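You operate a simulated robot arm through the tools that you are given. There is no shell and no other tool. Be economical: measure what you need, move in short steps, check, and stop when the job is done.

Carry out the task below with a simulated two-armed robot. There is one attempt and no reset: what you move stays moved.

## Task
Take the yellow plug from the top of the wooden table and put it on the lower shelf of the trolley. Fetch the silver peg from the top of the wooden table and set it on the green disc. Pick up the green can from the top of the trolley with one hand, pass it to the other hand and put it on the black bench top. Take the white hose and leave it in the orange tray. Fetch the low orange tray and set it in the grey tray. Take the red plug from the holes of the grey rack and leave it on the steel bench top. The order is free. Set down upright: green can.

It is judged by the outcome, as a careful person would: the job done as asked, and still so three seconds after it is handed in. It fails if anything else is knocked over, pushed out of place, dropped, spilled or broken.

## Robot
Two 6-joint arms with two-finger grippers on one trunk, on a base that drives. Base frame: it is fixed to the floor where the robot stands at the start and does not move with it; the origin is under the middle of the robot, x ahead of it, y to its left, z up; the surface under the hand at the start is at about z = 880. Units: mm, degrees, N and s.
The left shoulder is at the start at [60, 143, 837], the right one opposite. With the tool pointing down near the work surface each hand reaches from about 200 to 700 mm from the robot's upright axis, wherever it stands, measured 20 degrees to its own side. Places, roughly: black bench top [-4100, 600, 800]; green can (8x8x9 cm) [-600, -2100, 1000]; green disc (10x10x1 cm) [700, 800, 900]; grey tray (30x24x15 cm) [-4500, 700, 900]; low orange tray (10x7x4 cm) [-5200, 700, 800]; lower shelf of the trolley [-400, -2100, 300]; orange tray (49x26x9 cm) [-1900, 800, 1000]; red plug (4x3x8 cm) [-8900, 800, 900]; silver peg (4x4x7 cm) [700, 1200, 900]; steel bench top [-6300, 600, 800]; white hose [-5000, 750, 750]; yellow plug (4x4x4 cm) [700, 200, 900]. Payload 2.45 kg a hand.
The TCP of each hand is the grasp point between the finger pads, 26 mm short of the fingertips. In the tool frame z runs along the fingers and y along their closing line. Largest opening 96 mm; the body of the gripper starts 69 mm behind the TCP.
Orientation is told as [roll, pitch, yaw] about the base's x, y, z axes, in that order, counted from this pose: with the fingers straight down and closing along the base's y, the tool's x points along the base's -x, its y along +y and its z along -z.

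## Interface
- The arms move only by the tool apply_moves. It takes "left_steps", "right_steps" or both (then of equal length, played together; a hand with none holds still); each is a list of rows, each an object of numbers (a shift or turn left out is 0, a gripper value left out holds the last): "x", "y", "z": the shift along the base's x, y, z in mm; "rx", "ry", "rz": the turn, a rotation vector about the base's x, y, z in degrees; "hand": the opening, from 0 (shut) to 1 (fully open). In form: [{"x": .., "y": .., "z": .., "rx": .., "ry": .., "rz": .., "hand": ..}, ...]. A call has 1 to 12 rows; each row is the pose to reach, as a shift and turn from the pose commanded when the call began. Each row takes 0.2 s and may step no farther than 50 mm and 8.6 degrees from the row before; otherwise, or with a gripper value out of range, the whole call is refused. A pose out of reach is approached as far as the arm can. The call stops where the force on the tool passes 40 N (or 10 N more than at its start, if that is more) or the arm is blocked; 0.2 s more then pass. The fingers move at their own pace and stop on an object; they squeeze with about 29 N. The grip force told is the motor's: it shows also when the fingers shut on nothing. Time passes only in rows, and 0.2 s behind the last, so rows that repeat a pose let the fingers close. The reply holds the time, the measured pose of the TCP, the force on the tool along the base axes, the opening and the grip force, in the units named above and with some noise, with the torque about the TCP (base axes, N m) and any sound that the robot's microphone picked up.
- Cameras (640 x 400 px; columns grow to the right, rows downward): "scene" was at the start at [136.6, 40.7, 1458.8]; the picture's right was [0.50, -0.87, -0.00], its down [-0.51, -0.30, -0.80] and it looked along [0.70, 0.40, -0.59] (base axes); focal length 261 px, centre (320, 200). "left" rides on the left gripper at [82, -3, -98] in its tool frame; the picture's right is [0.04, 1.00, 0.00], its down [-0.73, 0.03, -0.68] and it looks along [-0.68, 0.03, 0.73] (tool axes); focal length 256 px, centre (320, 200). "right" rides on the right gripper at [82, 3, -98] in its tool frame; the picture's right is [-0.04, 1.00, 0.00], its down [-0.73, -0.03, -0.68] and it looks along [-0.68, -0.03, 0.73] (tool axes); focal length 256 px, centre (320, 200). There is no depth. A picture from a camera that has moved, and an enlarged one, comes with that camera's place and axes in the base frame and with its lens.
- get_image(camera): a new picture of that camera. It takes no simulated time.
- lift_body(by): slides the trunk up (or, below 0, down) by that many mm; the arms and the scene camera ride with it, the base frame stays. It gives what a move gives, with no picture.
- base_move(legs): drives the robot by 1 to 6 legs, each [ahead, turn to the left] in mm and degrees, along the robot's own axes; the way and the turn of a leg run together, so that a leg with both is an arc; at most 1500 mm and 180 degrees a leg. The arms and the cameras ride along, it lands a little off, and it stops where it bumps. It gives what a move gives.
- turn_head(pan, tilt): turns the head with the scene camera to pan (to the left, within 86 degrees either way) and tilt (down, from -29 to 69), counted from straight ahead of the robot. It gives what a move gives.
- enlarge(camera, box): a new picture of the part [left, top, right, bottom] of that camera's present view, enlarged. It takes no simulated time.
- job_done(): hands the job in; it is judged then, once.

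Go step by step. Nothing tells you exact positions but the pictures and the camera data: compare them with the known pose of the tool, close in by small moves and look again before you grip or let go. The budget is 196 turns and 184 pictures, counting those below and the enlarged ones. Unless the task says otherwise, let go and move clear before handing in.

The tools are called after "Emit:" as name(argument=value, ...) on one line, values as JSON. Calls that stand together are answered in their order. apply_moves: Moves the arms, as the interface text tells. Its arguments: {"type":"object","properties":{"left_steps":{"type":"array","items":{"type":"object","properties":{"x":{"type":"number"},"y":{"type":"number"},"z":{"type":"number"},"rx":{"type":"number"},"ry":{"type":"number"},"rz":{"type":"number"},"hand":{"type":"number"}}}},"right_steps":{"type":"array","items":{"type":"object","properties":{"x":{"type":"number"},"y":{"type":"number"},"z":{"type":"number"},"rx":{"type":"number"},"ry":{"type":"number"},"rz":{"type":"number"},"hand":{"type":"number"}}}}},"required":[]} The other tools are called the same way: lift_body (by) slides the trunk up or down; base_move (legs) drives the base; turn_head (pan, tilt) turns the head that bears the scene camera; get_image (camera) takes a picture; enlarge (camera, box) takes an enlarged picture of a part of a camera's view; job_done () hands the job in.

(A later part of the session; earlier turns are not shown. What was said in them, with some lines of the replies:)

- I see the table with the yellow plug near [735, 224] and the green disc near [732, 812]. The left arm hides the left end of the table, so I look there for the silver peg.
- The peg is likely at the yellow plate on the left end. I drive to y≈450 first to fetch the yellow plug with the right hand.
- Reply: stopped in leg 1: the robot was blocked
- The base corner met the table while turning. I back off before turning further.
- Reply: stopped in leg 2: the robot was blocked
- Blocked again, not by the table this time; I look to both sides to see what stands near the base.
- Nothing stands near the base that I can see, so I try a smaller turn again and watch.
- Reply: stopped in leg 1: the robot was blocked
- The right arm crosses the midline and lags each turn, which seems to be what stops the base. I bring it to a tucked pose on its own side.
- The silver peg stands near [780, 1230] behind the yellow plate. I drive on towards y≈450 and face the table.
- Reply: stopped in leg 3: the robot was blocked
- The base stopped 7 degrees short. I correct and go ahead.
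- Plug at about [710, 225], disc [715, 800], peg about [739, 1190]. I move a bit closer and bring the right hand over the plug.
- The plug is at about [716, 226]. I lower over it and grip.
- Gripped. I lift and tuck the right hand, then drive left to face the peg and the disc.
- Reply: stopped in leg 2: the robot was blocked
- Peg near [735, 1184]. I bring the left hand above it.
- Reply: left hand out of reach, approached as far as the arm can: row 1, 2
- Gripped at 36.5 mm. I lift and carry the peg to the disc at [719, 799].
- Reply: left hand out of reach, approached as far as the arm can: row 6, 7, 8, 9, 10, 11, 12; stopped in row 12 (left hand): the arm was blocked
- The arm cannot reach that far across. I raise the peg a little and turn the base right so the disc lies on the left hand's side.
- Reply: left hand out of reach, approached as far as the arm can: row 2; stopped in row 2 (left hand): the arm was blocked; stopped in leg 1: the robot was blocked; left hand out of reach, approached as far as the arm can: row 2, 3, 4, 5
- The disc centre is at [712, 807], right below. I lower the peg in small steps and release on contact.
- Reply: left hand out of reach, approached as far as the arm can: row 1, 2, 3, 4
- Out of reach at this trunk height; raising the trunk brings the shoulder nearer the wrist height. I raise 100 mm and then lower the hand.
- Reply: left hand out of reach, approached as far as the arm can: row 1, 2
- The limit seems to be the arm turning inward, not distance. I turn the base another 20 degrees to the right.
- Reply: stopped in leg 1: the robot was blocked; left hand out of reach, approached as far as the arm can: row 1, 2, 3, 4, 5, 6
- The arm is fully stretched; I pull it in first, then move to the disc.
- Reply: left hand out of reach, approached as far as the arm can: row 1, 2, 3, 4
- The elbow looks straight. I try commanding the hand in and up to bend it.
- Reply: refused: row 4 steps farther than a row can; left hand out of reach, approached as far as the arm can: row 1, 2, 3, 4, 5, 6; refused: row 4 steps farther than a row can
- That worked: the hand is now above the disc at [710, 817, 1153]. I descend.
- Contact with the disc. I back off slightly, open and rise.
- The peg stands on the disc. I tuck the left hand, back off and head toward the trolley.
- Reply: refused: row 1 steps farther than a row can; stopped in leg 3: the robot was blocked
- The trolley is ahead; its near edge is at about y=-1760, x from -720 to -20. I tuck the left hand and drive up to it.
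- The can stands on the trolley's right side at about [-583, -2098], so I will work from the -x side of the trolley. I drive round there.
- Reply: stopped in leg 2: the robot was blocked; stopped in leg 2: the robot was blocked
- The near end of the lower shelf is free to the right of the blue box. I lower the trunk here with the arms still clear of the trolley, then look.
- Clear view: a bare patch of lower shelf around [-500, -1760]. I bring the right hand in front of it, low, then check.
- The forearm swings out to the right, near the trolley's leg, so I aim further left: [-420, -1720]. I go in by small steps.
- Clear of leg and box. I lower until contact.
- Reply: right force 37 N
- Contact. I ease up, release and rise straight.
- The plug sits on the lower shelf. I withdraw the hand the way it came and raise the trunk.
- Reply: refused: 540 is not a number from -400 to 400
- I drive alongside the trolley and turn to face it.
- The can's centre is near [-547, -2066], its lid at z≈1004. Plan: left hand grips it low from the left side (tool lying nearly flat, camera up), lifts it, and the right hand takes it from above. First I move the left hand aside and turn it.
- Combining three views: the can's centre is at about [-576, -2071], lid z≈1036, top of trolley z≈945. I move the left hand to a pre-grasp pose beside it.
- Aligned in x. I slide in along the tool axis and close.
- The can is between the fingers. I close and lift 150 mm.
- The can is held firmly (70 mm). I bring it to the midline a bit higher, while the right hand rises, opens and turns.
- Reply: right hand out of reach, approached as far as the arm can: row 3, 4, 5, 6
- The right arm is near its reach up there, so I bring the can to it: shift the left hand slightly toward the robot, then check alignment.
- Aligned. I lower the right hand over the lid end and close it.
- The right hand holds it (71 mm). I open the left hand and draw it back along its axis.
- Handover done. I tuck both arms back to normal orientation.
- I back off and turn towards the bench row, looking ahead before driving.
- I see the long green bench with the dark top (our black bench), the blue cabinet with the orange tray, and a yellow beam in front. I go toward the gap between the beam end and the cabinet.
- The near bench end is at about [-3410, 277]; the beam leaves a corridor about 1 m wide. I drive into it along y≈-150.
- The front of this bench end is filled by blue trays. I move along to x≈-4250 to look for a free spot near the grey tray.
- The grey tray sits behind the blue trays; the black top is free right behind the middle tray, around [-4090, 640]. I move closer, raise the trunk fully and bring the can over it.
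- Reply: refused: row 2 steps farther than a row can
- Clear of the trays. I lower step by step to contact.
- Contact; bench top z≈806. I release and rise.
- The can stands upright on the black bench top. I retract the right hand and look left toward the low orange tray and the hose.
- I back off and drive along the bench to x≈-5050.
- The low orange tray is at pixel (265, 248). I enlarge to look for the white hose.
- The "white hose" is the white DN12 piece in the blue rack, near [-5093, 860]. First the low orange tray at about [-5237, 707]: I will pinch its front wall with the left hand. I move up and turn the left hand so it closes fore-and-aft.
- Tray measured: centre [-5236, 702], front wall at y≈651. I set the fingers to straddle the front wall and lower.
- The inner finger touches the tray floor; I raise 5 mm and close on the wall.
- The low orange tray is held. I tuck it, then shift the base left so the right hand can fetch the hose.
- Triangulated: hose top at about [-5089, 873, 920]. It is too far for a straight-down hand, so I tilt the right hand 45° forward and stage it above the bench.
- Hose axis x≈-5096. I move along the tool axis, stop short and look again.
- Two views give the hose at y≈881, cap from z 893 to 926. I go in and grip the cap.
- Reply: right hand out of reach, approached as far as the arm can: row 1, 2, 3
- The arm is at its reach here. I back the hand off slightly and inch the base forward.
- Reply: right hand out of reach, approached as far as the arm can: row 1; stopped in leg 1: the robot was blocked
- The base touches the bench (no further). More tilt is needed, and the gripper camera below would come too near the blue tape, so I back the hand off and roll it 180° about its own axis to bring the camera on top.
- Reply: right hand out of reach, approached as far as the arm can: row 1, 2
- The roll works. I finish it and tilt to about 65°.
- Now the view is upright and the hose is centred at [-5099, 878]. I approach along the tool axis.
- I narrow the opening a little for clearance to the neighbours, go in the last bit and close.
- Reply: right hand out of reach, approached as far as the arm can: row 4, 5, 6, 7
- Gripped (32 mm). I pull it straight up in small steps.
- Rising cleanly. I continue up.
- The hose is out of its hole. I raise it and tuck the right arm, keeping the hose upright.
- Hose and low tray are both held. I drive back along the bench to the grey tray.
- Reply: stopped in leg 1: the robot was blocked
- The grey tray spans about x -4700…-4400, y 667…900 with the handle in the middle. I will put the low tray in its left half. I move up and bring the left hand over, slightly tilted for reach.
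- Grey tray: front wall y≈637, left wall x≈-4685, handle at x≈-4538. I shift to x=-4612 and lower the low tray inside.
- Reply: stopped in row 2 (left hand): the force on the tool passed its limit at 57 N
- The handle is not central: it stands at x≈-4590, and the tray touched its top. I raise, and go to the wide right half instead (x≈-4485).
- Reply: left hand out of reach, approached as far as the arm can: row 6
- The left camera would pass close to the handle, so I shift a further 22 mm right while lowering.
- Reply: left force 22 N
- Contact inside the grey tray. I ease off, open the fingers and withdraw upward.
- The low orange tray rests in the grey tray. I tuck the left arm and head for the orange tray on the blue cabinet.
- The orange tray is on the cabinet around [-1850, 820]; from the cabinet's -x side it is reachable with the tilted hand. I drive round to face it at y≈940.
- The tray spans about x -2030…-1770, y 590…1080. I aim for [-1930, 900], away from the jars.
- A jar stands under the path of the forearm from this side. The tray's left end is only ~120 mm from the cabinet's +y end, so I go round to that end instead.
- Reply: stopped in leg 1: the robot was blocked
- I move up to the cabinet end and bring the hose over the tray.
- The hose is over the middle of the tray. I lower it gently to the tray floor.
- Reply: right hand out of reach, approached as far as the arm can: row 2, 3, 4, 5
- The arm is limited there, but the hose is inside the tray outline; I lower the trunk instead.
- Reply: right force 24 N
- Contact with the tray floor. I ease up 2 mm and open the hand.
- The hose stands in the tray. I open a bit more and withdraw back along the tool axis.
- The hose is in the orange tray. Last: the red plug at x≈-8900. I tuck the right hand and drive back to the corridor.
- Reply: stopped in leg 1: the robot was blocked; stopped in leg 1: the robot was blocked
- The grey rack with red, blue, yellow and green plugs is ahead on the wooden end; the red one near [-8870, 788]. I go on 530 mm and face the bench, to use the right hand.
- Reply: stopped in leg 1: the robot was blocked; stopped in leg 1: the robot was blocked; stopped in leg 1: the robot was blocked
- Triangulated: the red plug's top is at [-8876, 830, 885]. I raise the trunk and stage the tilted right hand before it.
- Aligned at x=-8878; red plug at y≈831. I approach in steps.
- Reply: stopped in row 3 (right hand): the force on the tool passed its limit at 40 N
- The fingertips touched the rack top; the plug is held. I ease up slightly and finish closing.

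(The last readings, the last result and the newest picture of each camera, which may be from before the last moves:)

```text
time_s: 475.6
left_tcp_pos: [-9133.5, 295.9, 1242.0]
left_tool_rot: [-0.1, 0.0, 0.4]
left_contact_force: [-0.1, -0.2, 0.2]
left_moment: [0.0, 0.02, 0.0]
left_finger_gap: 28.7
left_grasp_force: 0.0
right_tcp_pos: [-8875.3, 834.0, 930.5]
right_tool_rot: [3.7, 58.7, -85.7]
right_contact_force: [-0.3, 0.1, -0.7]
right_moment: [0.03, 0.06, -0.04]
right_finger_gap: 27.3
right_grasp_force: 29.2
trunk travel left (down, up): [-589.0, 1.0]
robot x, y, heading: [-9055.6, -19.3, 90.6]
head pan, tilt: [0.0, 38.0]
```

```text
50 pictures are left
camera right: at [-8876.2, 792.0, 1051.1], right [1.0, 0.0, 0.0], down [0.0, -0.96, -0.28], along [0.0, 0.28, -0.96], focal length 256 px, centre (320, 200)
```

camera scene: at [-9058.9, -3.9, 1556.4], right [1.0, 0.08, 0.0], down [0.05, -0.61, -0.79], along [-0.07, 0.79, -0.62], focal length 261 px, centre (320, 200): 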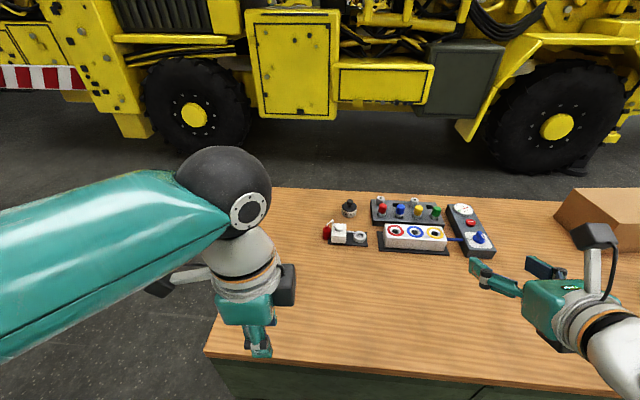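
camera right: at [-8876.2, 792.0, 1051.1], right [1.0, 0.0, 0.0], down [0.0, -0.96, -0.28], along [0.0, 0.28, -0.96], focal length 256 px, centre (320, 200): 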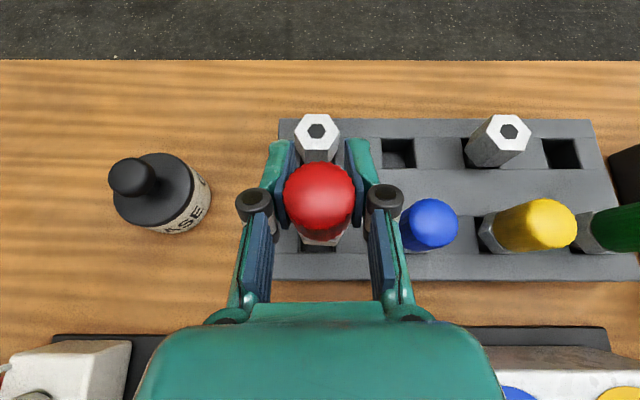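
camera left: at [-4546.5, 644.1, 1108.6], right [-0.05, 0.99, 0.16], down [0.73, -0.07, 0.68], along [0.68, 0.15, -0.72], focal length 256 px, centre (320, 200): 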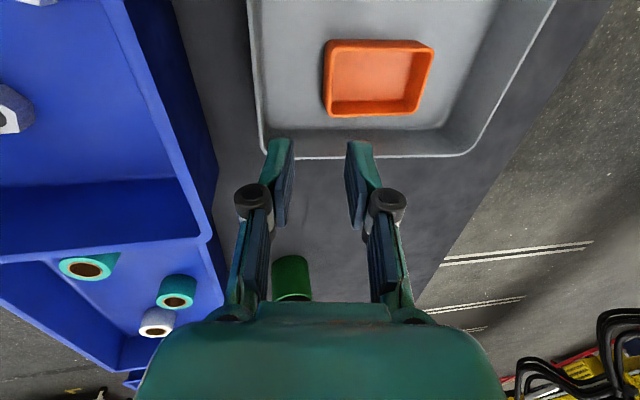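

The plug is coming out. I lift it clear and tuck the arm.

Emit:
apply_moves(right_steps=[{"z": 30}, {"z": 65}, {"y": -20, "z": 95}, {"y": -55, "z": 115}, {"x": 10, "y": -95, "z": 135}, {"x": 20, "y": -138, "z": 155}, {"x": 30, "y": -180, "z": 175}, {"x": 40, "y": -222, "z": 195}, {"x": 50, "y": -264, "z": 215}, {"x": 60, "y": -306, "z": 235}, {"x": 70, "y": -350, "z": 250}, {"x": 80, "y": -395, "z": 260}])

Emit:
get_image(camera="scene")

```text
time_s: 478.2
left_tcp_pos: [-9133.3, 293.8, 1241.4]
left_tool_rot: [0.1, 0.0, 0.4]
left_contact_force: [-0.2, 0.6, 0.2]
left_moment: [0.03, -0.01, 0.03]
left_finger_gap: 28.9
left_grasp_force: 0.1
right_tcp_pos: [-8791.7, 431.9, 1191.7]
right_tool_rot: [3.6, 58.9, -85.7]
right_contact_force: [0.5, -0.4, -0.7]
right_moment: [0.07, -0.03, -0.01]
right_finger_gap: 27.2
right_grasp_force: 29.1
trunk travel left (down, up): [-589.0, 1.0]
robot x, y, heading: [-9056.6, -17.3, 90.6]
head pan, tilt: [0.0, 38.0]
```

```text
49 pictures are left
camera scene: at [-9058.0, 125.4, 1583.7], right [1.0, 0.01, 0.0], down [0.01, -0.61, -0.79], along [-0.01, 0.79, -0.61], focal length 261 px, centre (320, 200)
```

scene: 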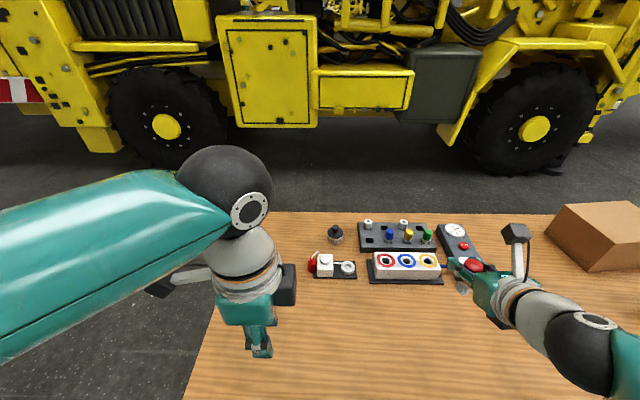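

Red plug in hand. I drive back along the corridor to the free part of the steel bench near x≈-6400.

Emit:
base_move(legs=[[-140, 0]])

Emit:
base_move(legs=[[0, -45]])

Emit:
base_move(legs=[[0, -45]])

Emit:
base_move(legs=[[1250, 0], [1250, 0]])

Emit:
base_move(legs=[[0, 45]])

Emit:
base_move(legs=[[0, 45]])

Emit:
get_image(camera="scene")

```text
time_s: 479.5
left_tcp_pos: [-9132.2, 151.3, 1241.6]
left_tool_rot: [0.2, 0.0, 0.4]
left_contact_force: [0.7, -0.9, -0.2]
left_moment: [0.07, -0.02, 0.02]
left_finger_gap: 29.0
left_grasp_force: 0.0
right_tcp_pos: [-8788.9, 291.6, 1191.8]
right_tool_rot: [3.6, 58.9, -85.7]
right_contact_force: [0.5, -0.1, -1.9]
right_moment: [0.03, 0.01, -0.02]
right_finger_gap: 27.2
right_grasp_force: 28.8
trunk travel left (down, up): [-589.0, 1.0]
robot x, y, heading: [-9056.5, -155.9, 90.7]
head pan, tilt: [0.0, 38.0]
```

```text
time_s: 482.3
left_tcp_pos: [-8882.7, 112.9, 1241.3]
left_tool_rot: [0.0, -0.1, -45.6]
left_contact_force: [0.0, 0.3, -0.6]
left_moment: [-0.01, 0.06, 0.01]
left_finger_gap: 28.9
left_grasp_force: 0.1
right_tcp_pos: [-8545.1, -35.3, 1193.1]
right_tool_rot: [3.7, 58.7, -131.7]
right_contact_force: [-0.1, -0.1, -2.3]
right_moment: [0.02, -0.04, 0.03]
right_finger_gap: 27.1
right_grasp_force: 28.6
trunk travel left (down, up): [-589.0, 1.0]
robot x, y, heading: [-9071.2, -142.2, 45.0]
head pan, tilt: [0.0, 38.0]
```

```text
time_s: 484.6
left_tcp_pos: [-8760.1, -53.6, 1242.1]
left_tool_rot: [0.0, 0.1, -83.4]
left_contact_force: [0.6, -0.3, 0.3]
left_moment: [0.03, 0.01, -0.02]
left_finger_gap: 29.0
left_grasp_force: 0.1
right_tcp_pos: [-8584.5, -379.1, 1191.6]
right_tool_rot: [3.6, 58.7, -169.7]
right_contact_force: [0.6, -0.5, -1.8]
right_moment: [-0.04, -0.03, 0.05]
right_finger_gap: 27.4
right_grasp_force: 29.1
trunk travel left (down, up): [-589.0, 1.0]
robot x, y, heading: [-9067.1, -125.2, 7.0]
head pan, tilt: [0.0, 38.0]
stopped in leg 1: the robot was blocked; the commanded pose is now the measured one
```

```text
time_s: 489.8
left_tcp_pos: [-7746.2, 76.5, 1244.6]
left_tool_rot: [0.0, -0.1, -81.5]
left_contact_force: [0.9, -0.3, -0.2]
left_moment: [0.03, 0.01, 0.0]
left_finger_gap: 28.7
left_grasp_force: 0.1
right_tcp_pos: [-7556.7, -241.6, 1190.5]
right_tool_rot: [3.9, 58.8, -167.2]
right_contact_force: [-0.6, -0.1, -2.7]
right_moment: [0.01, -0.01, -0.03]
right_finger_gap: 27.6
right_grasp_force: 29.2
trunk travel left (down, up): [-589.0, 1.0]
robot x, y, heading: [-8047.7, -15.5, 12.1]
head pan, tilt: [0.0, 38.0]
stopped in leg 1: the robot was blocked; the commanded pose is now the measured one
```

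```text
time_s: 490.6
left_tcp_pos: [-7748.4, 80.8, 1244.8]
left_tool_rot: [0.1, -0.2, -81.1]
left_contact_force: [0.7, 0.1, 1.0]
left_moment: [0.03, 0.0, -0.01]
left_finger_gap: 28.8
left_grasp_force: 0.0
right_tcp_pos: [-7556.0, -236.7, 1191.4]
right_tool_rot: [4.0, 58.9, -166.5]
right_contact_force: [0.4, 0.5, -1.7]
right_moment: [-0.01, -0.01, 0.0]
right_finger_gap: 27.6
right_grasp_force: 28.5
trunk travel left (down, up): [-589.0, 1.0]
robot x, y, heading: [-8050.0, -19.5, 11.8]
head pan, tilt: [0.0, 38.0]
stopped in leg 1: the robot was blocked; the commanded pose is now the measured one
```

```text
time_s: 491.3
left_tcp_pos: [-7749.7, 78.5, 1246.4]
left_tool_rot: [0.1, -0.3, -81.1]
left_contact_force: [-0.6, -1.1, -0.5]
left_moment: [-0.02, 0.02, 0.0]
left_finger_gap: 28.8
left_grasp_force: 0.0
right_tcp_pos: [-7556.2, -236.6, 1192.0]
right_tool_rot: [3.9, 58.7, -166.6]
right_contact_force: [0.7, 0.6, -1.1]
right_moment: [-0.01, -0.03, 0.01]
right_finger_gap: 27.2
right_grasp_force: 29.0
trunk travel left (down, up): [-589.0, 1.0]
robot x, y, heading: [-8046.0, -16.9, 12.4]
head pan, tilt: [0.0, 38.0]
stopped in leg 1: the robot was blocked; the commanded pose is now the measured one
```

```text
48 pictures are left
camera scene: at [-7904.8, 11.6, 1583.4], right [0.21, -0.98, 0.0], down [-0.6, -0.13, -0.79], along [0.77, 0.17, -0.62], focal length 261 px, centre (320, 200)
```

scene: 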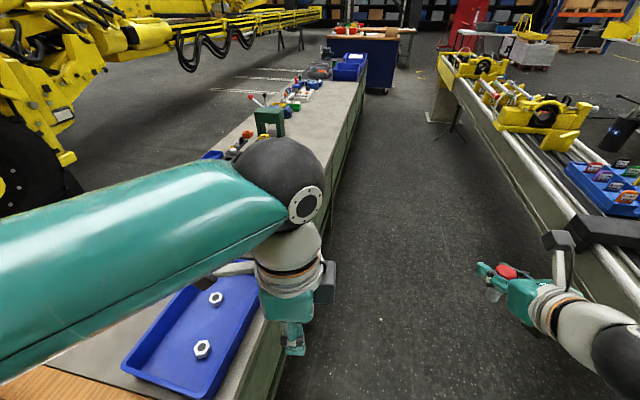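

A stop left the heading at 12° and the base ran up against the bench edge. I back off, correct the heading and continue.

Emit:
base_move(legs=[[-350, 0]])

Emit:
base_move(legs=[[0, -18]])

```text
time_s: 493.6
left_tcp_pos: [-8095.2, 1.5, 1247.5]
left_tool_rot: [0.1, -0.1, -81.7]
left_contact_force: [-0.8, 0.0, 0.5]
left_moment: [-0.01, 0.0, 0.01]
left_finger_gap: 28.9
left_grasp_force: 0.0
right_tcp_pos: [-7909.5, -316.7, 1191.1]
right_tool_rot: [3.9, 58.9, -167.3]
right_contact_force: [-0.1, 1.3, -1.5]
right_moment: [-0.01, -0.05, 0.0]
right_finger_gap: 27.2
right_grasp_force: 28.6
trunk travel left (down, up): [-589.0, 1.0]
robot x, y, heading: [-8396.3, -89.0, 11.6]
head pan, tilt: [0.0, 38.0]
```

```text
time_s: 495.2
left_tcp_pos: [-8079.9, -94.1, 1247.4]
left_tool_rot: [0.1, -0.2, -99.4]
left_contact_force: [-1.1, -0.2, 0.4]
left_moment: [0.01, -0.03, -0.01]
left_finger_gap: 28.9
left_grasp_force: 0.1
right_tcp_pos: [-7998.5, -454.8, 1190.7]
right_tool_rot: [3.8, 58.6, 174.8]
right_contact_force: [-0.3, 0.7, -1.6]
right_moment: [0.01, -0.03, 0.0]
right_finger_gap: 27.0
right_grasp_force: 28.7
trunk travel left (down, up): [-589.0, 1.0]
robot x, y, heading: [-8395.9, -82.2, -5.6]
head pan, tilt: [0.0, 38.0]
stopped in leg 1: the robot was blocked; the commanded pose is now the measured one
```

Emit:
base_move(legs=[[900, 0]])

Emit:
base_move(legs=[[0, 5]])

Emit:
base_move(legs=[[900, 0]])

Emit:
base_move(legs=[[0, 45]])

Emit:
get_image(camera="scene")

```text
time_s: 500.0
left_tcp_pos: [-7181.7, -186.8, 1247.9]
left_tool_rot: [0.0, -0.3, -99.7]
left_contact_force: [-0.2, 0.0, 0.0]
left_moment: [-0.01, -0.01, -0.02]
left_finger_gap: 28.8
left_grasp_force: 0.0
right_tcp_pos: [-7102.6, -548.9, 1190.2]
right_tool_rot: [3.9, 58.7, 174.7]
right_contact_force: [0.1, 0.7, -2.4]
right_moment: [-0.02, 0.02, 0.01]
right_finger_gap: 27.5
right_grasp_force: 28.7
trunk travel left (down, up): [-589.0, 1.0]
robot x, y, heading: [-7495.7, -175.7, -6.2]
head pan, tilt: [0.0, 38.0]
```

```text
time_s: 500.9
left_tcp_pos: [-7183.0, -158.2, 1248.7]
left_tool_rot: [0.2, -0.3, -94.7]
left_contact_force: [0.2, 0.9, 0.4]
left_moment: [-0.01, 0.02, -0.01]
left_finger_gap: 28.8
left_grasp_force: 0.0
right_tcp_pos: [-7071.0, -510.9, 1192.6]
right_tool_rot: [3.8, 58.9, 179.7]
right_contact_force: [0.1, 0.8, -1.6]
right_moment: [0.03, -0.02, -0.02]
right_finger_gap: 27.2
right_grasp_force: 29.1
trunk travel left (down, up): [-589.0, 1.0]
robot x, y, heading: [-7492.1, -180.0, -1.0]
head pan, tilt: [0.0, 38.0]
```

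```text
time_s: 505.7
left_tcp_pos: [-6292.6, -171.9, 1249.1]
left_tool_rot: [0.0, -0.3, -94.6]
left_contact_force: [0.4, -0.2, 0.0]
left_moment: [0.01, 0.02, 0.01]
left_finger_gap: 29.0
left_grasp_force: 0.0
right_tcp_pos: [-6181.7, -526.3, 1191.3]
right_tool_rot: [3.7, 58.8, 179.7]
right_contact_force: [-0.5, -0.1, -1.8]
right_moment: [0.02, 0.0, -0.03]
right_finger_gap: 27.3
right_grasp_force: 29.3
trunk travel left (down, up): [-589.0, 1.0]
robot x, y, heading: [-6607.8, -196.9, -0.9]
head pan, tilt: [0.0, 38.0]
```

```text
time_s: 508.1
left_tcp_pos: [-6383.3, 26.0, 1249.7]
left_tool_rot: [0.0, -0.3, -54.2]
left_contact_force: [0.3, 0.8, -0.1]
left_moment: [-0.02, 0.0, 0.04]
left_finger_gap: 28.7
left_grasp_force: 0.1
right_tcp_pos: [-6068.5, -170.4, 1191.9]
right_tool_rot: [4.1, 58.8, -139.6]
right_contact_force: [-0.2, 1.3, -1.3]
right_moment: [0.03, 0.01, -0.01]
right_finger_gap: 27.4
right_grasp_force: 29.5
trunk travel left (down, up): [-589.0, 1.0]
robot x, y, heading: [-6598.6, -207.1, 39.2]
head pan, tilt: [0.0, 38.0]
stopped in leg 1: the robot was blocked; the commanded pose is now the measured one
```

```text
47 pictures are left
camera scene: at [-6486.4, -116.5, 1583.3], right [0.63, -0.78, 0.0], down [-0.48, -0.39, -0.79], along [0.61, 0.5, -0.62], focal length 261 px, centre (320, 200)
```

scene: 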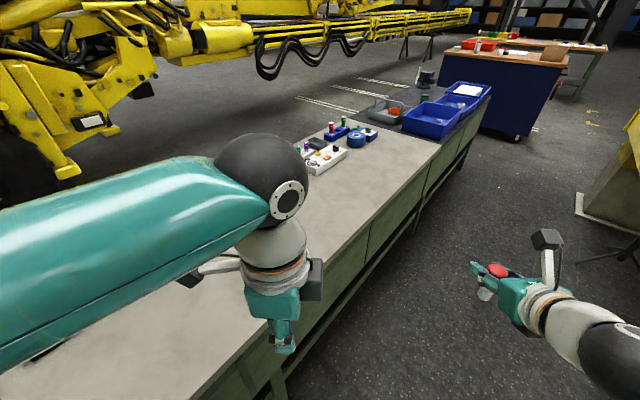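

Emit:
base_move(legs=[[0, 45]])

Emit:
get_image(camera="scene")

```text
time_s: 510.8
left_tcp_pos: [-6606.7, 112.6, 1250.1]
left_tool_rot: [0.0, -0.3, -9.9]
left_contact_force: [-0.1, 1.3, 0.4]
left_moment: [-0.01, 0.0, 0.02]
left_finger_gap: 28.7
left_grasp_force: 0.0
right_tcp_pos: [-6244.0, 190.9, 1191.2]
right_tool_rot: [3.8, 58.7, -95.6]
right_contact_force: [-0.6, 0.2, -1.5]
right_moment: [0.02, -0.01, 0.01]
right_finger_gap: 27.1
right_grasp_force: 29.1
trunk travel left (down, up): [-589.0, 1.0]
robot x, y, heading: [-6582.3, -206.8, 83.1]
head pan, tilt: [0.0, 38.0]
```

```text
46 pictures are left
camera scene: at [-6562.1, -64.9, 1583.4], right [0.99, -0.12, 0.0], down [-0.07, -0.61, -0.79], along [0.09, 0.78, -0.62], focal length 261 px, centre (320, 200)
```

scene: 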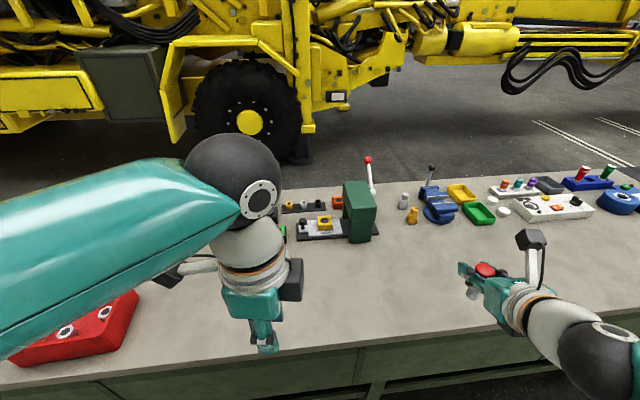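

The front of the steel top is free around [-6200, 560]. I move up to the bench and bring the plug over that spot.

Emit:
base_move(legs=[[165, 5]])

Emit:
apply_moves(right_steps=[{"y": 35, "z": -20}, {"y": 70, "z": -45}, {"y": 105, "z": -75}, {"y": 140, "z": -110}, {"y": 170, "z": -145}, {"y": 195, "z": -180}])

Emit:
get_image(camera="right")

Emit:
get_image(camera="scene")

```text
time_s: 512.2
left_tcp_pos: [-6620.9, 278.7, 1249.8]
left_tool_rot: [0.0, -0.3, -5.1]
left_contact_force: [-0.6, 0.2, -0.5]
left_moment: [-0.05, -0.02, 0.02]
left_finger_gap: 29.1
left_grasp_force: 0.1
right_tcp_pos: [-6266.0, 387.4, 1190.8]
right_tool_rot: [3.8, 58.6, -90.8]
right_contact_force: [0.3, 0.7, -1.8]
right_moment: [-0.01, -0.02, 0.03]
right_finger_gap: 27.2
right_grasp_force: 28.6
trunk travel left (down, up): [-589.0, 1.0]
robot x, y, heading: [-6564.2, -41.5, 88.1]
head pan, tilt: [0.0, 38.0]
```

```text
time_s: 513.6
left_tcp_pos: [-6620.8, 277.0, 1249.6]
left_tool_rot: [0.0, -0.2, -5.2]
left_contact_force: [1.1, 0.9, -0.5]
left_moment: [-0.03, -0.04, 0.03]
left_finger_gap: 28.8
left_grasp_force: 0.0
right_tcp_pos: [-6276.4, 585.0, 1018.4]
right_tool_rot: [4.4, 58.1, -90.9]
right_contact_force: [-0.2, -0.7, -2.1]
right_moment: [0.01, -0.01, 0.0]
right_finger_gap: 27.3
right_grasp_force: 29.4
right hand out of reach, approached as far as the arm can: row 5, 6
trunk travel left (down, up): [-589.0, 1.0]
robot x, y, heading: [-6564.0, -43.8, 88.2]
head pan, tilt: [0.0, 38.0]
```

```text
45 pictures are left
camera right: at [-6283.2, 545.2, 1141.6], right [0.99, -0.1, 0.01], down [-0.1, -0.96, -0.27], along [0.03, 0.27, -0.96], focal length 256 px, centre (320, 200)
```

right: 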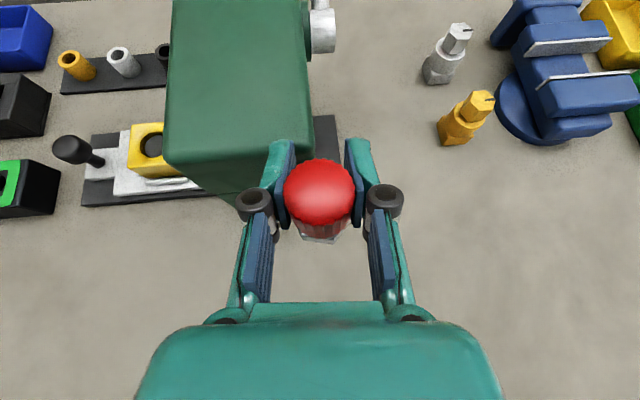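

```text
44 pictures are left
camera scene: at [-6558.5, 105.4, 1583.1], right [1.0, -0.03, 0.0], down [-0.02, -0.62, -0.79], along [0.03, 0.79, -0.62], focal length 261 px, centre (320, 200)
```

scene: 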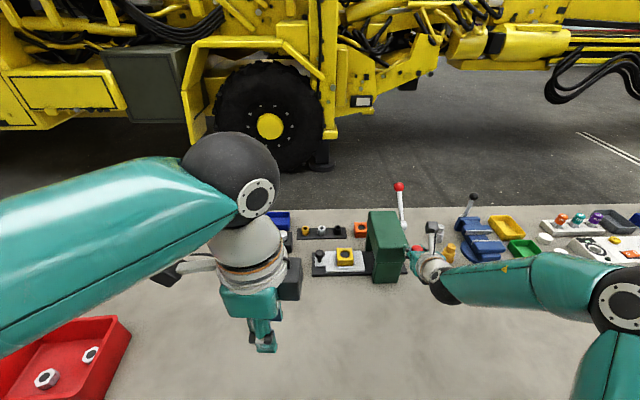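

The plug is close to the green press; I shift it right and nearer to me first, then will lower with the trunk.

Emit:
apply_moves(right_steps=[{"x": 20, "y": -30, "z": 20}, {"x": 50, "y": -45, "z": 30}, {"x": 85, "y": -55, "z": 30}])

Emit:
get_image(camera="right")

Emit:
get_image(camera="scene")

```text
time_s: 514.5
left_tcp_pos: [-6620.3, 275.3, 1250.6]
left_tool_rot: [0.1, -0.2, -5.2]
left_contact_force: [0.6, -0.2, -0.1]
left_moment: [0.01, 0.0, -0.01]
left_finger_gap: 28.7
left_grasp_force: 0.2
right_tcp_pos: [-6224.6, 547.8, 1081.3]
right_tool_rot: [5.2, 57.2, -91.1]
right_contact_force: [0.3, -0.7, -1.9]
right_moment: [0.03, 0.02, 0.03]
right_finger_gap: 27.5
right_grasp_force: 29.3
right hand out of reach, approached as far as the arm can: row 1, 2, 3
trunk travel left (down, up): [-589.0, 1.0]
robot x, y, heading: [-6562.2, -39.4, 88.1]
head pan, tilt: [0.0, 38.0]
```

```text
43 pictures are left
camera right: at [-6232.6, 510.1, 1202.4], right [0.99, -0.12, 0.02], down [-0.11, -0.96, -0.25], along [0.04, 0.25, -0.97], focal length 256 px, centre (320, 200)
```

right: 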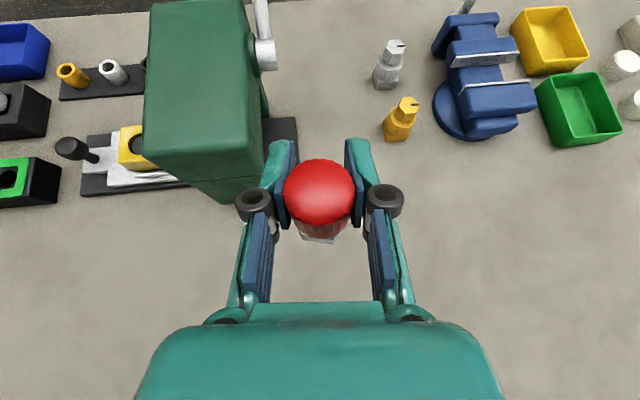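

```text
42 pictures are left
camera scene: at [-6558.2, 102.5, 1583.4], right [1.0, -0.03, 0.0], down [-0.02, -0.62, -0.79], along [0.03, 0.79, -0.62], focal length 261 px, centre (320, 200)
```

scene: 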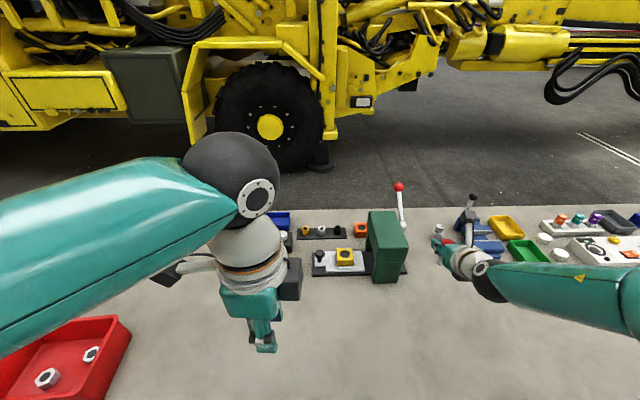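

Clear below. I lower the trunk 160 mm and check.

Emit:
lift_body(by=-160)

Emit:
get_image(camera="right")

Emit:
get_image(camera="scene")

```text
time_s: 516.3
left_tcp_pos: [-6619.9, 276.3, 1090.3]
left_tool_rot: [0.0, -0.2, -5.1]
left_contact_force: [0.1, -0.1, 0.8]
left_moment: [0.01, -0.02, -0.03]
left_finger_gap: 29.0
left_grasp_force: 0.0
right_tcp_pos: [-6225.8, 548.4, 920.2]
right_tool_rot: [5.3, 57.4, -91.1]
right_contact_force: [-0.8, 0.0, -2.0]
right_moment: [0.05, -0.03, 0.0]
right_finger_gap: 27.4
right_grasp_force: 28.8
trunk travel left (down, up): [-429.0, 161.0]
robot x, y, heading: [-6561.3, -40.7, 88.3]
head pan, tilt: [0.0, 38.0]
```

```text
41 pictures are left
camera right: at [-6233.5, 510.7, 1042.3], right [0.99, -0.12, 0.02], down [-0.11, -0.96, -0.25], along [0.05, 0.25, -0.97], focal length 256 px, centre (320, 200)
```

right: 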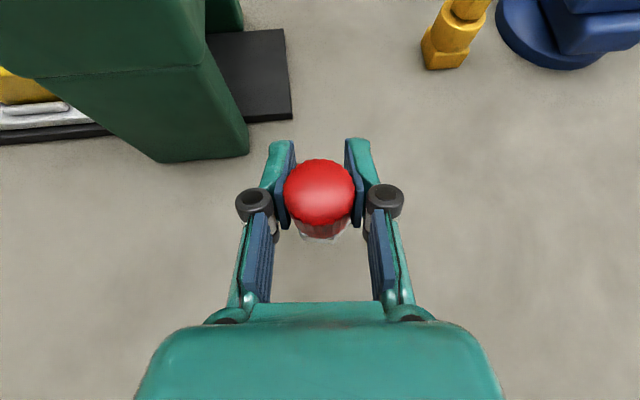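

```text
40 pictures are left
camera scene: at [-6559.0, 103.0, 1423.4], right [1.0, -0.03, 0.0], down [-0.02, -0.62, -0.79], along [0.03, 0.79, -0.62], focal length 261 px, centre (320, 200)
```

scene: 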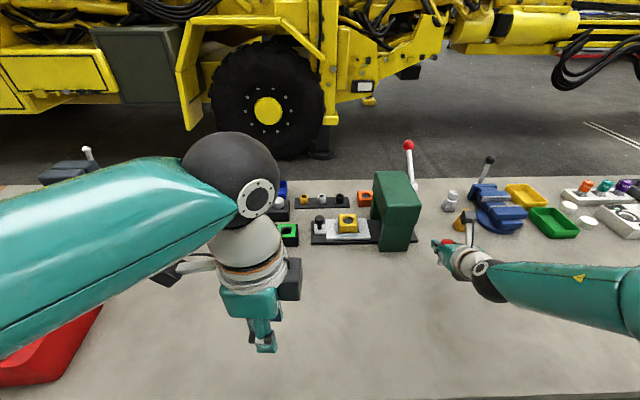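

Emit:
lift_body(by=-25)

Emit:
lift_body(by=-8)

Emit:
get_image(camera="right")

```text
time_s: 517.0
left_tcp_pos: [-6620.6, 275.9, 1064.4]
left_tool_rot: [0.1, -0.3, -5.1]
left_contact_force: [0.4, 0.5, 0.4]
left_moment: [0.05, -0.01, 0.0]
left_finger_gap: 28.6
left_grasp_force: 0.1
right_tcp_pos: [-6225.5, 548.1, 895.1]
right_tool_rot: [5.3, 57.3, -91.0]
right_contact_force: [0.4, -1.0, -1.2]
right_moment: [0.02, -0.01, -0.03]
right_finger_gap: 27.3
right_grasp_force: 29.4
trunk travel left (down, up): [-404.0, 186.0]
robot x, y, heading: [-6565.0, -44.3, 87.8]
head pan, tilt: [0.0, 38.0]
```

```text
time_s: 517.6
left_tcp_pos: [-6621.3, 275.6, 1057.4]
left_tool_rot: [0.1, -0.1, -5.2]
left_contact_force: [0.3, -0.4, 0.8]
left_moment: [-0.04, -0.04, 0.0]
left_finger_gap: 28.7
left_grasp_force: 0.1
right_tcp_pos: [-6225.7, 547.4, 887.4]
right_tool_rot: [5.3, 57.2, -91.0]
right_contact_force: [-0.1, 0.2, -0.7]
right_moment: [0.05, 0.03, 0.01]
right_finger_gap: 27.4
right_grasp_force: 28.9
trunk travel left (down, up): [-396.0, 194.0]
robot x, y, heading: [-6564.4, -42.3, 88.2]
head pan, tilt: [0.0, 38.0]
```

```text
39 pictures are left
camera right: at [-6233.4, 510.6, 1009.2], right [0.99, -0.12, 0.02], down [-0.11, -0.96, -0.25], along [0.05, 0.25, -0.97], focal length 256 px, centre (320, 200)
```

right: 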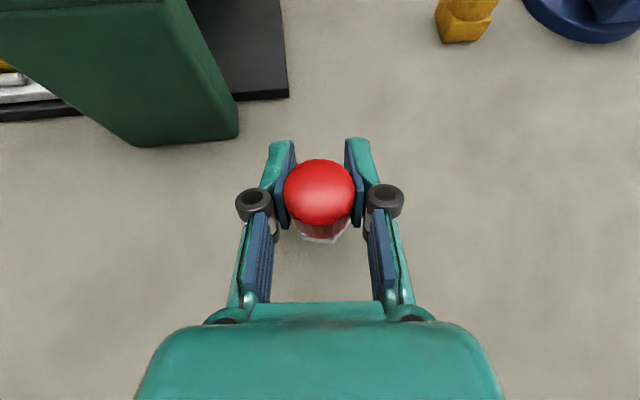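

Emit:
lift_body(by=-5)

Emit:
lift_body(by=-4)

Emit:
lift_body(by=-4)

```text
time_s: 518.1
left_tcp_pos: [-6619.7, 276.1, 1051.2]
left_tool_rot: [0.1, -0.1, -5.2]
left_contact_force: [1.3, 1.2, 0.5]
left_moment: [0.01, -0.01, 0.0]
left_finger_gap: 29.0
left_grasp_force: 0.0
right_tcp_pos: [-6225.8, 548.2, 882.1]
right_tool_rot: [5.3, 57.2, -90.9]
right_contact_force: [0.6, -0.3, -1.3]
right_moment: [-0.01, 0.0, 0.02]
right_finger_gap: 27.3
right_grasp_force: 28.9
trunk travel left (down, up): [-391.0, 199.0]
robot x, y, heading: [-6560.8, -38.6, 88.1]
head pan, tilt: [0.0, 38.0]
```

```text
time_s: 518.6
left_tcp_pos: [-6619.7, 275.8, 1048.3]
left_tool_rot: [0.1, -0.2, -5.3]
left_contact_force: [-0.7, 0.3, -0.5]
left_moment: [-0.02, 0.03, -0.01]
left_finger_gap: 29.0
left_grasp_force: 0.0
right_tcp_pos: [-6225.7, 549.8, 878.4]
right_tool_rot: [5.3, 57.3, -91.0]
right_contact_force: [0.7, -0.4, -1.1]
right_moment: [0.03, 0.03, 0.01]
right_finger_gap: 27.5
right_grasp_force: 28.8
trunk travel left (down, up): [-387.0, 203.0]
robot x, y, heading: [-6564.8, -45.4, 88.0]
head pan, tilt: [0.0, 38.0]
```

```text
time_s: 519.2
left_tcp_pos: [-6620.1, 276.2, 1045.4]
left_tool_rot: [0.1, -0.3, -5.2]
left_contact_force: [-0.1, 0.1, -1.0]
left_moment: [0.04, -0.02, 0.01]
left_finger_gap: 28.5
left_grasp_force: 0.0
right_tcp_pos: [-6225.2, 548.1, 875.3]
right_tool_rot: [5.4, 57.4, -90.8]
right_contact_force: [-0.2, 1.4, 4.8]
right_moment: [0.03, 0.02, -0.01]
right_finger_gap: 27.0
right_grasp_force: 28.9
trunk travel left (down, up): [-383.0, 207.0]
robot x, y, heading: [-6563.4, -41.4, 88.3]
head pan, tilt: [0.0, 38.0]
```

Contact with the steel top (4.8 N). I lower 1 mm more and open the hand.

Emit:
lift_body(by=-1)

Emit:
apply_moves(right_steps=[{"hand": 0.35}, {"hand": 0.55}, {"hand": 0.65}, {"hand": 0.65}])

Emit:
get_image(camera="right")

```text
time_s: 519.7
left_tcp_pos: [-6619.9, 275.5, 1044.2]
left_tool_rot: [0.1, -0.4, -5.2]
left_contact_force: [0.3, 0.2, 0.5]
left_moment: [0.01, -0.02, -0.05]
left_finger_gap: 28.7
left_grasp_force: 0.1
right_tcp_pos: [-6224.8, 547.6, 876.4]
right_tool_rot: [5.5, 57.7, -90.8]
right_contact_force: [-0.2, 1.5, 12.9]
right_moment: [0.06, 0.07, -0.03]
right_finger_gap: 26.9
right_grasp_force: 29.4
trunk travel left (down, up): [-382.0, 208.0]
robot x, y, heading: [-6564.3, -41.0, 88.0]
head pan, tilt: [0.0, 38.0]
```

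```text
time_s: 520.7
left_tcp_pos: [-6620.5, 275.2, 1044.0]
left_tool_rot: [0.1, -0.3, -5.2]
left_contact_force: [-0.5, 0.5, -0.2]
left_moment: [0.01, -0.01, 0.03]
left_finger_gap: 28.9
left_grasp_force: 0.0
right_tcp_pos: [-6224.9, 547.5, 871.3]
right_tool_rot: [5.3, 57.2, -91.0]
right_contact_force: [0.4, -0.1, 0.5]
right_moment: [0.02, 0.01, -0.03]
right_finger_gap: 62.4
right_grasp_force: 0.1
trunk travel left (down, up): [-382.0, 208.0]
robot x, y, heading: [-6565.3, -43.0, 87.9]
head pan, tilt: [0.0, 38.0]
```

```text
38 pictures are left
camera right: at [-6233.5, 510.7, 995.2], right [0.99, -0.12, 0.02], down [-0.11, -0.96, -0.25], along [0.04, 0.25, -0.97], focal length 256 px, centre (320, 200)
```

right: 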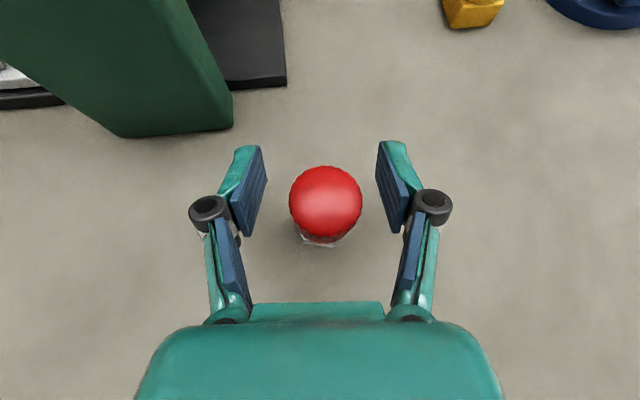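

The plug stands free. I raise the trunk straight up to clear it, then look.

Emit:
lift_body(by=160)

Emit:
get_image(camera="right")

```text
time_s: 522.5
left_tcp_pos: [-6619.7, 275.7, 1204.0]
left_tool_rot: [0.0, -0.3, -5.2]
left_contact_force: [-0.1, 0.4, 0.1]
left_moment: [0.0, 0.04, 0.01]
left_finger_gap: 28.8
left_grasp_force: 0.0
right_tcp_pos: [-6224.8, 548.1, 1032.5]
right_tool_rot: [5.4, 57.3, -91.0]
right_contact_force: [0.4, -0.4, 0.0]
right_moment: [0.0, 0.01, -0.01]
right_finger_gap: 62.7
right_grasp_force: 0.1
trunk travel left (down, up): [-542.0, 48.0]
robot x, y, heading: [-6562.6, -42.2, 88.3]
head pan, tilt: [0.0, 38.0]
```

```text
37 pictures are left
camera right: at [-6233.4, 510.8, 1155.1], right [0.99, -0.12, 0.02], down [-0.11, -0.96, -0.25], along [0.05, 0.25, -0.97], focal length 256 px, centre (320, 200)
```

right: 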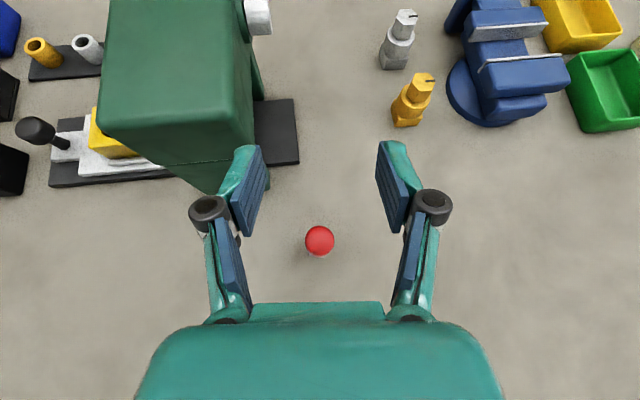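

The red plug stands on the steel bench top. All six items are in place and both hands are clear.

Emit:
job_done()

```text
The job is handed in.
```

I did all six tasks and handed the job in; both hands were clear of everything when I finished.

- **Yellow plug:** it is on the trolley's lower shelf.
- **Silver peg:** it stands on the green disc.
- **Green can:** the left hand picked it up, passed it to the right hand, and it stands upright on the black bench top.
- **White hose:** it stands in the orange tray.
- **Low orange tray:** it lies in the right half of the grey tray. On my first try it bumped the grey tray's handle hard enough to stop the arm; the grey tray looked in place in later pictures.
- **Red plug:** it stands on the steel bench top.

The base also bumped the wooden table and the bench edge a few times while turning and driving. I saw nothing fall or move in the pictures I took, but I did not recheck every surface afterwards.
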